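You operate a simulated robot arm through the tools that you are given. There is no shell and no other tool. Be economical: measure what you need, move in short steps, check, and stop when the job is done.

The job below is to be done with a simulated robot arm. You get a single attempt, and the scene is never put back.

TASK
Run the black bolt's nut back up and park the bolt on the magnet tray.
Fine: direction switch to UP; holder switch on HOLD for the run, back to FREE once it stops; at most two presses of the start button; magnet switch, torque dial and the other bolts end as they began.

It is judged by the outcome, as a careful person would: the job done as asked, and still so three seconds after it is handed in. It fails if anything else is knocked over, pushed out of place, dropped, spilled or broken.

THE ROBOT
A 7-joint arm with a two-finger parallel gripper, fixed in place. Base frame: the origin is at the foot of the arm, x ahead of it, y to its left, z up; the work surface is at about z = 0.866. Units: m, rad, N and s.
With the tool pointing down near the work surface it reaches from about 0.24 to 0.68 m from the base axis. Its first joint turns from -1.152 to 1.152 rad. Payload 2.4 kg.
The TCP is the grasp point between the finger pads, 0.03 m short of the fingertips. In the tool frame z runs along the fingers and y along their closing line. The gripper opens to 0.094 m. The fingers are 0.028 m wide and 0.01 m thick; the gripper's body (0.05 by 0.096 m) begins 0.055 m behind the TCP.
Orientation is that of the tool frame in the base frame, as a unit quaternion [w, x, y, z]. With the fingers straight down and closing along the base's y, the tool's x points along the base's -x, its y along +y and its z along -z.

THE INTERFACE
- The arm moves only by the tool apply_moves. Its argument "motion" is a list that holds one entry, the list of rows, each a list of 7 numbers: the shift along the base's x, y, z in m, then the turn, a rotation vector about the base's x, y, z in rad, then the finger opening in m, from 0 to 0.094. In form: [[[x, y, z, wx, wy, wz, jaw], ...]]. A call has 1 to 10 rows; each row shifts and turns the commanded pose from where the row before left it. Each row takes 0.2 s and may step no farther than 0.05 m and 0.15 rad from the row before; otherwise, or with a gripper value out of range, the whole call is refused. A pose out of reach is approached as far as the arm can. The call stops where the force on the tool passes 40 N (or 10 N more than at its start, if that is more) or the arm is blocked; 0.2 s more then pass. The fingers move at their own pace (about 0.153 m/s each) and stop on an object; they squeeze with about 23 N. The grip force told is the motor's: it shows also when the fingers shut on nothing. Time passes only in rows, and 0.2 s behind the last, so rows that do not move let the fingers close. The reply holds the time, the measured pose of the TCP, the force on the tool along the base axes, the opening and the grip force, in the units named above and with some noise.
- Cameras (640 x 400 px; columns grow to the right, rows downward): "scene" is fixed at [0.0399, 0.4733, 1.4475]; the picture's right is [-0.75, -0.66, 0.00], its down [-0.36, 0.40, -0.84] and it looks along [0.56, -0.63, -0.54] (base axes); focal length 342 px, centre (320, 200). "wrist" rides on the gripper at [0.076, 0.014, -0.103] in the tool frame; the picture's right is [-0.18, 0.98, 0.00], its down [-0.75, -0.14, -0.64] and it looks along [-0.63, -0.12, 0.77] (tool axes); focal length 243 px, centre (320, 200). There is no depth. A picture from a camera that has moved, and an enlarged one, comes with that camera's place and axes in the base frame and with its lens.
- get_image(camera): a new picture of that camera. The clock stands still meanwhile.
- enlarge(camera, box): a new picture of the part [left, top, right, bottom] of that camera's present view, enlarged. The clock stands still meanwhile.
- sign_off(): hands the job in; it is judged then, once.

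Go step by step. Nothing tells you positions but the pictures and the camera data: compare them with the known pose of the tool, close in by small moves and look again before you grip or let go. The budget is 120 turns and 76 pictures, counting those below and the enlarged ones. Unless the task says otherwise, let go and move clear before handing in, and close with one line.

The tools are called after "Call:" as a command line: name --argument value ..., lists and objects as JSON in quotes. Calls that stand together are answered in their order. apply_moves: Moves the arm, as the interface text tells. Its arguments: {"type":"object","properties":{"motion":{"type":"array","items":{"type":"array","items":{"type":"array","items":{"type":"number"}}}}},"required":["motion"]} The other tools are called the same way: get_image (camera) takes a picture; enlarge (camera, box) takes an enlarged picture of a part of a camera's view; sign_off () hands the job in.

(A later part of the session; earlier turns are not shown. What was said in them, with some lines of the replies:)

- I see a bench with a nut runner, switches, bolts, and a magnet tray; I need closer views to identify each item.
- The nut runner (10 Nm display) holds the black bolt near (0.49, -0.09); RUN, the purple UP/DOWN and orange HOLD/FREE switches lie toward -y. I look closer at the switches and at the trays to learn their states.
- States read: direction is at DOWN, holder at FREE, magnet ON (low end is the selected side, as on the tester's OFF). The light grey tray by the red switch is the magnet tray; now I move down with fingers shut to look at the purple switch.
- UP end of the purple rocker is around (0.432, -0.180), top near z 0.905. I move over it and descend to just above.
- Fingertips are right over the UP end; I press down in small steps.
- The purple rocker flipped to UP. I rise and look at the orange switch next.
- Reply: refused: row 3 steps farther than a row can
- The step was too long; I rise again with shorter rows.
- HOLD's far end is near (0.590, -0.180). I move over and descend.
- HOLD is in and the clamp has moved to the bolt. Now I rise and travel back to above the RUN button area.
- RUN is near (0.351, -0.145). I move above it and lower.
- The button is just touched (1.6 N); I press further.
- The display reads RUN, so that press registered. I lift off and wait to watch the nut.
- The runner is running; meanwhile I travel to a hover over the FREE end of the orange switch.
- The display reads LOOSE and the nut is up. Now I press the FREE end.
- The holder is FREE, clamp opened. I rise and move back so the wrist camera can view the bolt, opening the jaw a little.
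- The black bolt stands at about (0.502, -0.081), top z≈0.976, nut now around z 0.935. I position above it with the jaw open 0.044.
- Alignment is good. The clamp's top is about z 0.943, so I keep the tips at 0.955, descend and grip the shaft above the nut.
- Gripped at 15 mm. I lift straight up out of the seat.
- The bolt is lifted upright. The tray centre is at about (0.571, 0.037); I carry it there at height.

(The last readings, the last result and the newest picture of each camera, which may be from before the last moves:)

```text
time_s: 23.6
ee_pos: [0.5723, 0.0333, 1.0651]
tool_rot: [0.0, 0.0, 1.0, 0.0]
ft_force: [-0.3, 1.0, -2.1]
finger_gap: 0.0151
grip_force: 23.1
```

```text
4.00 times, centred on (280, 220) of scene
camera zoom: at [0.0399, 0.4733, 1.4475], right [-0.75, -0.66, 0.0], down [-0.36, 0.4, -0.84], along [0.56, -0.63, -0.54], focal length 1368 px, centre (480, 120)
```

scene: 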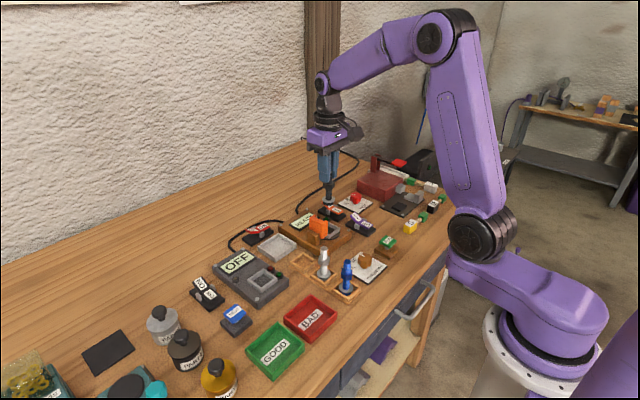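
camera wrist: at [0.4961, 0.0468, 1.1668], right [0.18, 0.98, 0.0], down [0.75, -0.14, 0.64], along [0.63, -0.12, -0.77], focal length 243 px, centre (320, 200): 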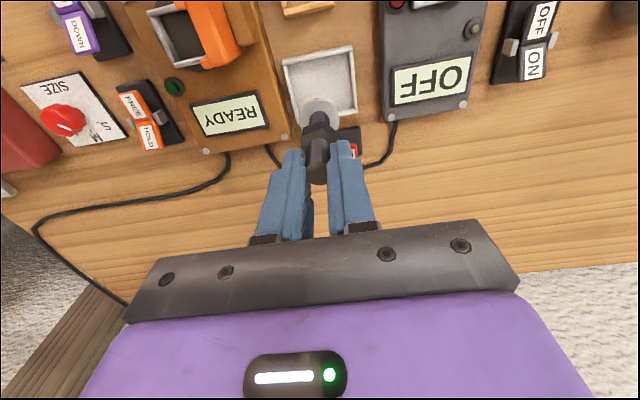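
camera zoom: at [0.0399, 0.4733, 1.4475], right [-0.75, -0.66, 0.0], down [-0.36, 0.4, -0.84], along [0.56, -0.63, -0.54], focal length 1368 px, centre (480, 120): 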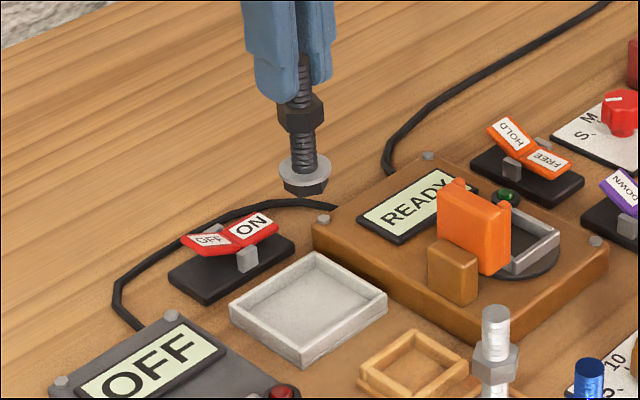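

The bolt hangs over the tray, bottom about 0.102 below the TCP. I descend to just above the tray floor.

Call:
apply_moves --motion '[[[-0.002, 0.002, -0.03, 0, 0, 0, 0.0], [0, 0, -0.03, 0, 0, 0, 0.0], [0, 0, -0.015, 0, 0, 0, 0.0], [0, 0, 0, 0, 0, 0, 0.0]]]'

Call:
enlarge --camera "scene" --box '[230, 200, 330, 270]'

Call:
enlarge --camera "wrist" --box '[240, 40, 400, 160]'

```text
time_s: 24.6
ee_pos: [0.5687, 0.0359, 0.9889]
tool_rot: [0.0, 0.001, 1.0, 0.0]
ft_force: [-0.6, 0.7, -2.4]
finger_gap: 0.015
grip_force: 23.0
```

```text
5.71 times, centred on (280, 235) of scene
camera zoom: at [0.0399, 0.4733, 1.4475], right [-0.75, -0.66, 0.0], down [-0.36, 0.4, -0.84], along [0.56, -0.63, -0.54], focal length 1954 px, centre (549, 0)
```

zoom: 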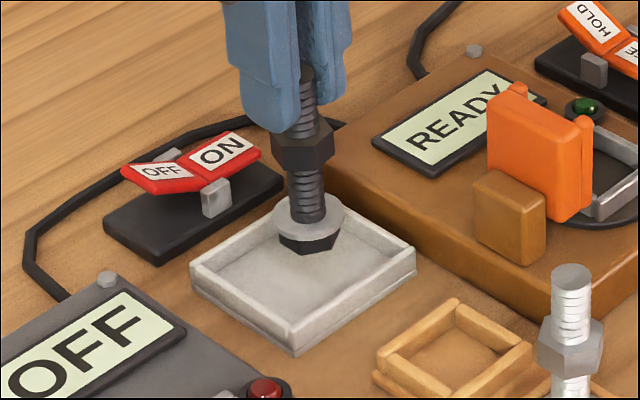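

```text
3.33 times, centred on (320, 100) of wrist
camera zoom: at [0.4938, 0.05, 1.0921], right [0.18, 0.98, 0.0], down [0.75, -0.14, 0.64], along [0.63, -0.12, -0.77], focal length 809 px, centre (320, 533)
```

zoom: 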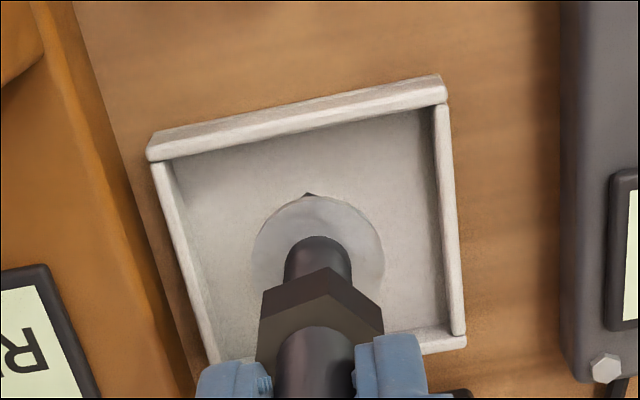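

Nearly down and centred. I lower slowly until contact.

Call:
apply_moves --motion '[[[0, 0, -0.005, 0, 0, 0, 0.0], [0, 0, -0.004, 0, 0, 0, 0.0], [0, 0, -0.003, 0, 0, 0, 0.0]]]'

Call:
enlarge --camera "scene" --box '[230, 200, 330, 270]'

```text
time_s: 25.4
ee_pos: [0.571, 0.0365, 0.9794]
tool_rot: [0.0, 0.0, 1.0, 0.0]
ft_force: [-0.2, 0.1, -1.8]
finger_gap: 0.0148
grip_force: 23.2
```

```text
5.71 times, centred on (280, 235) of scene
camera zoom: at [0.0399, 0.4733, 1.4475], right [-0.75, -0.66, 0.0], down [-0.36, 0.4, -0.84], along [0.56, -0.63, -0.54], focal length 1954 px, centre (549, 0)
```

zoom: 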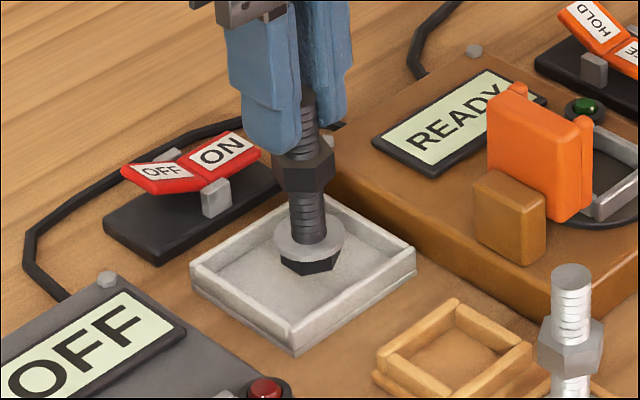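

Call:
apply_moves --motion '[[[0, 0, -0.003, 0, 0, 0, 0.0], [0, 0, -0.002, 0, 0, 0, 0.0]]]'

```text
time_s: 26.0
ee_pos: [0.5695, 0.0383, 0.9726]
tool_rot: [0.0, 0.0, 1.0, -0.001]
ft_force: [-0.7, -0.6, -2.2]
finger_gap: 0.0152
grip_force: 23.3
```

No contact yet; I continue down in small steps.

Call:
apply_moves --motion '[[[0, -0.001, -0.002, 0, 0, 0, 0.0], [0, 0, -0.002, 0, 0, 0, 0.0]]]'

Call:
enlarge --camera "scene" --box '[245, 215, 315, 265]'

```text
time_s: 26.6
ee_pos: [0.5697, 0.0354, 0.9687]
tool_rot: [0.0, 0.001, 1.0, 0.0]
ft_force: [0.2, 0.0, -1.0]
finger_gap: 0.0151
grip_force: 23.3
```

```text
8.00 times, centred on (280, 240) of scene
camera zoom: at [0.0399, 0.4733, 1.4475], right [-0.75, -0.66, 0.0], down [-0.36, 0.4, -0.84], along [0.56, -0.63, -0.54], focal length 2736 px, centre (640, -120)
```

zoom: 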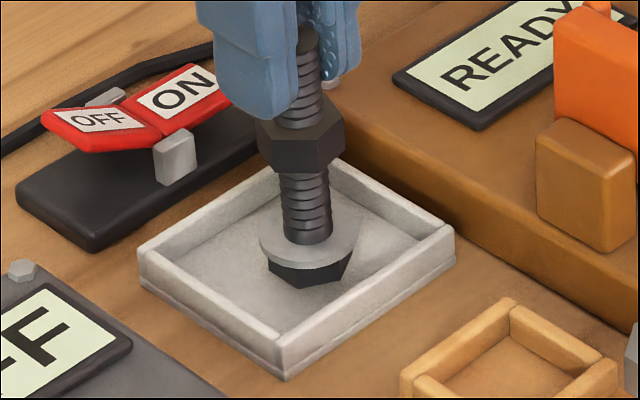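

Call:
apply_moves --motion '[[[0, 0, -0.002, 0, 0, 0, 0.0], [0, 0, -0.001, 0, 0, 0, 0.0]]]'

```text
time_s: 27.2
ee_pos: [0.5704, 0.0359, 0.9655]
tool_rot: [0.0, 0.0, 1.0, 0.0]
ft_force: [0.0, 0.1, -2.1]
finger_gap: 0.0151
grip_force: 22.7
```

Call:
apply_moves --motion '[[[0, 0, -0.0015, 0, 0, 0, 0.0], [0, 0, -0.0015, 0, 0, 0, 0.0]]]'

Call:
enlarge --camera "scene" --box '[245, 215, 315, 265]'

```text
time_s: 27.8
ee_pos: [0.5701, 0.0352, 0.9626]
tool_rot: [0.0, 0.0, 1.0, 0.001]
ft_force: [-1.8, 0.1, 1.8]
finger_gap: 0.0152
grip_force: 23.2
```

```text
8.00 times, centred on (280, 240) of scene
camera zoom: at [0.0398, 0.4733, 1.4475], right [-0.75, -0.66, 0.0], down [-0.36, 0.4, -0.84], along [0.56, -0.63, -0.54], focal length 2736 px, centre (640, -120)
```

zoom: 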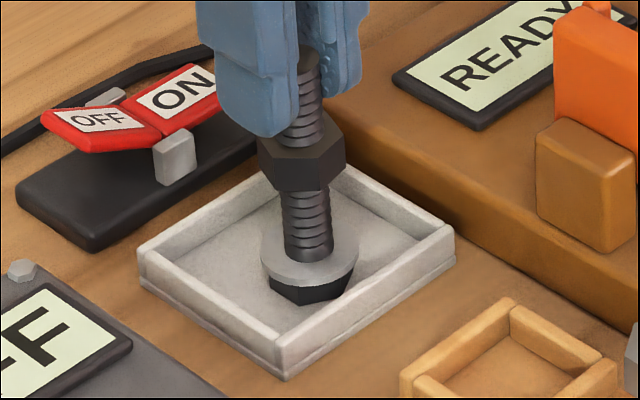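

Force turned positive, suggesting contact; one more millimetre to confirm.

Call:
apply_moves --motion '[[[0, 0, -0.001, 0, 0, 0, 0.0]]]'

```text
time_s: 28.2
ee_pos: [0.5695, 0.0357, 0.9628]
tool_rot: [0.0, 0.0, 1.0, 0.0]
ft_force: [-5.0, -1.1, 16.3]
finger_gap: 0.0151
grip_force: 23.3
```

Firm contact. I ease off a millimetre and open gently.

Call:
apply_moves --motion '[[[0, 0, 0.001, 0, 0, 0, 0.0], [0, 0, 0, 0, 0, 0, 0.018], [0, 0, 0, 0, 0, 0, 0.025], [0, 0, 0, 0, 0, 0, 0.034], [0, 0, 0, 0, 0, 0, 0.034]]]'

Call:
enlarge --camera "scene" --box '[230, 190, 330, 270]'

Call:
enlarge --camera "wrist" --box '[220, 60, 420, 210]'

```text
time_s: 29.4
ee_pos: [0.5697, 0.0374, 0.9628]
tool_rot: [0.0, 0.0, 1.0, 0.0]
ft_force: [0.6, 0.3, 0.5]
finger_gap: 0.0337
grip_force: 0.1
```

```text
5.00 times, centred on (280, 230) of scene
camera zoom: at [0.0399, 0.4733, 1.4475], right [-0.75, -0.66, 0.0], down [-0.36, 0.4, -0.84], along [0.56, -0.63, -0.54], focal length 1710 px, centre (520, 50)
```

zoom: 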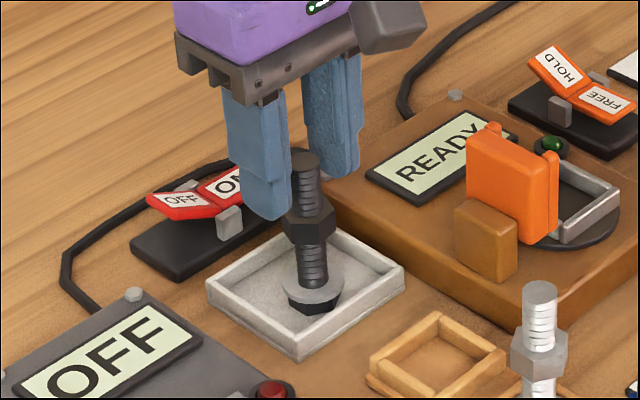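

```text
2.67 times, centred on (320, 135) of wrist
camera zoom: at [0.4936, 0.0503, 1.0652], right [0.18, 0.98, 0.0], down [0.75, -0.14, 0.64], along [0.63, -0.12, -0.77], focal length 647 px, centre (320, 373)
```

zoom: 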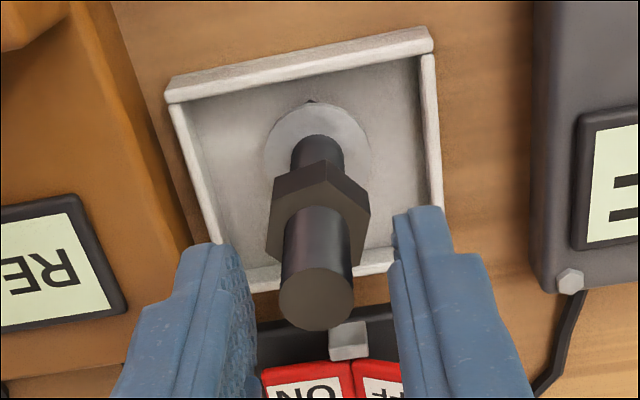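

The bolt stands upright by itself on the tray, with the fingers clear on both sides. I rise straight up and back away.

Call:
apply_moves --motion '[[[0, 0, 0.03, 0, 0, 0, 0.034], [0, 0, 0.045, 0, 0, 0, 0.034], [0, 0, 0.045, 0, 0, 0, 0.034], [0, 0, 0.04, 0, 0, 0, 0.05], [-0.045, -0.02, 0, 0, 0, 0, 0.09], [-0.045, -0.02, 0, 0, 0, 0, 0.09], [-0.045, -0.02, 0, 0, 0, 0, 0.09], [-0.045, -0.02, 0, 0, 0, 0, 0.09], [0, 0, 0, 0, 0, 0, 0.09]]]'

Call:
enlarge --camera "scene" --box '[220, 180, 380, 280]'

Call:
get_image --camera "scene"

Call:
get_image --camera "wrist"

```text
time_s: 31.4
ee_pos: [0.3908, -0.0443, 1.1227]
tool_rot: [0.0, 0.0, 1.0, 0.0]
ft_force: [0.1, -0.8, -0.8]
finger_gap: 0.09
grip_force: 0.0
```

```text
4.00 times, centred on (300, 230) of scene
camera zoom: at [0.0399, 0.4733, 1.4475], right [-0.75, -0.66, 0.0], down [-0.36, 0.4, -0.84], along [0.56, -0.63, -0.54], focal length 1368 px, centre (400, 80)
```

zoom: 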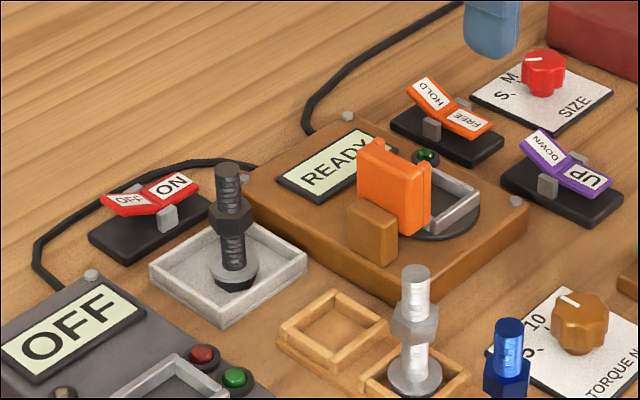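

```text
21 pictures are left
```

scene: 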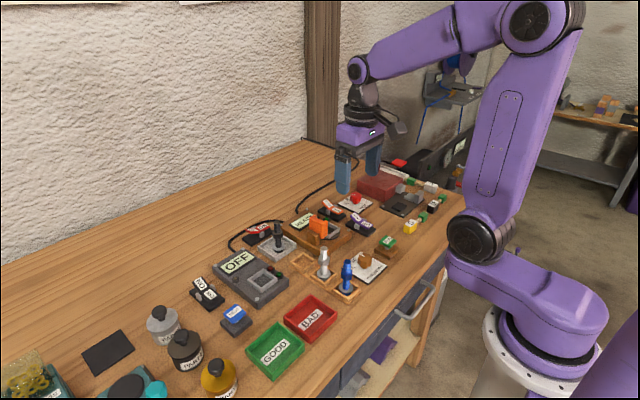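

```text
20 pictures are left
camera wrist: at [0.3154, -0.0294, 1.2253], right [0.18, 0.98, 0.0], down [0.75, -0.14, 0.64], along [0.63, -0.12, -0.77], focal length 243 px, centre (320, 200)
```

wrist: 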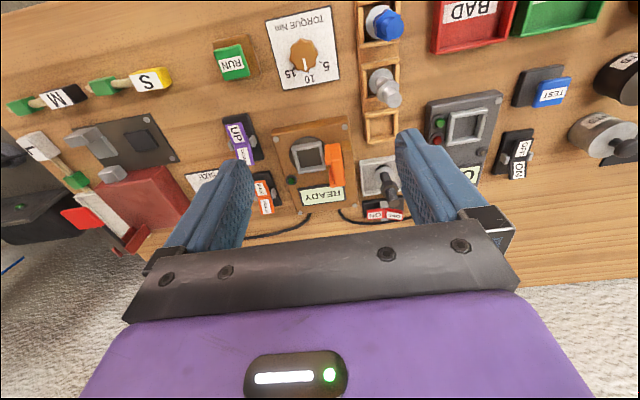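

Everything checks out: the bolt stands upright on the tray, the direction switch is at UP, the holder is at FREE, the magnet is ON, and the torque dial and other bolts are unchanged.

Call:
sign_off

```text
The job is handed in.
```

The black bolt's nut was run up with one press of the start button, and the bolt now stands on the magnet tray with the direction switch at UP and the holder back at FREE.
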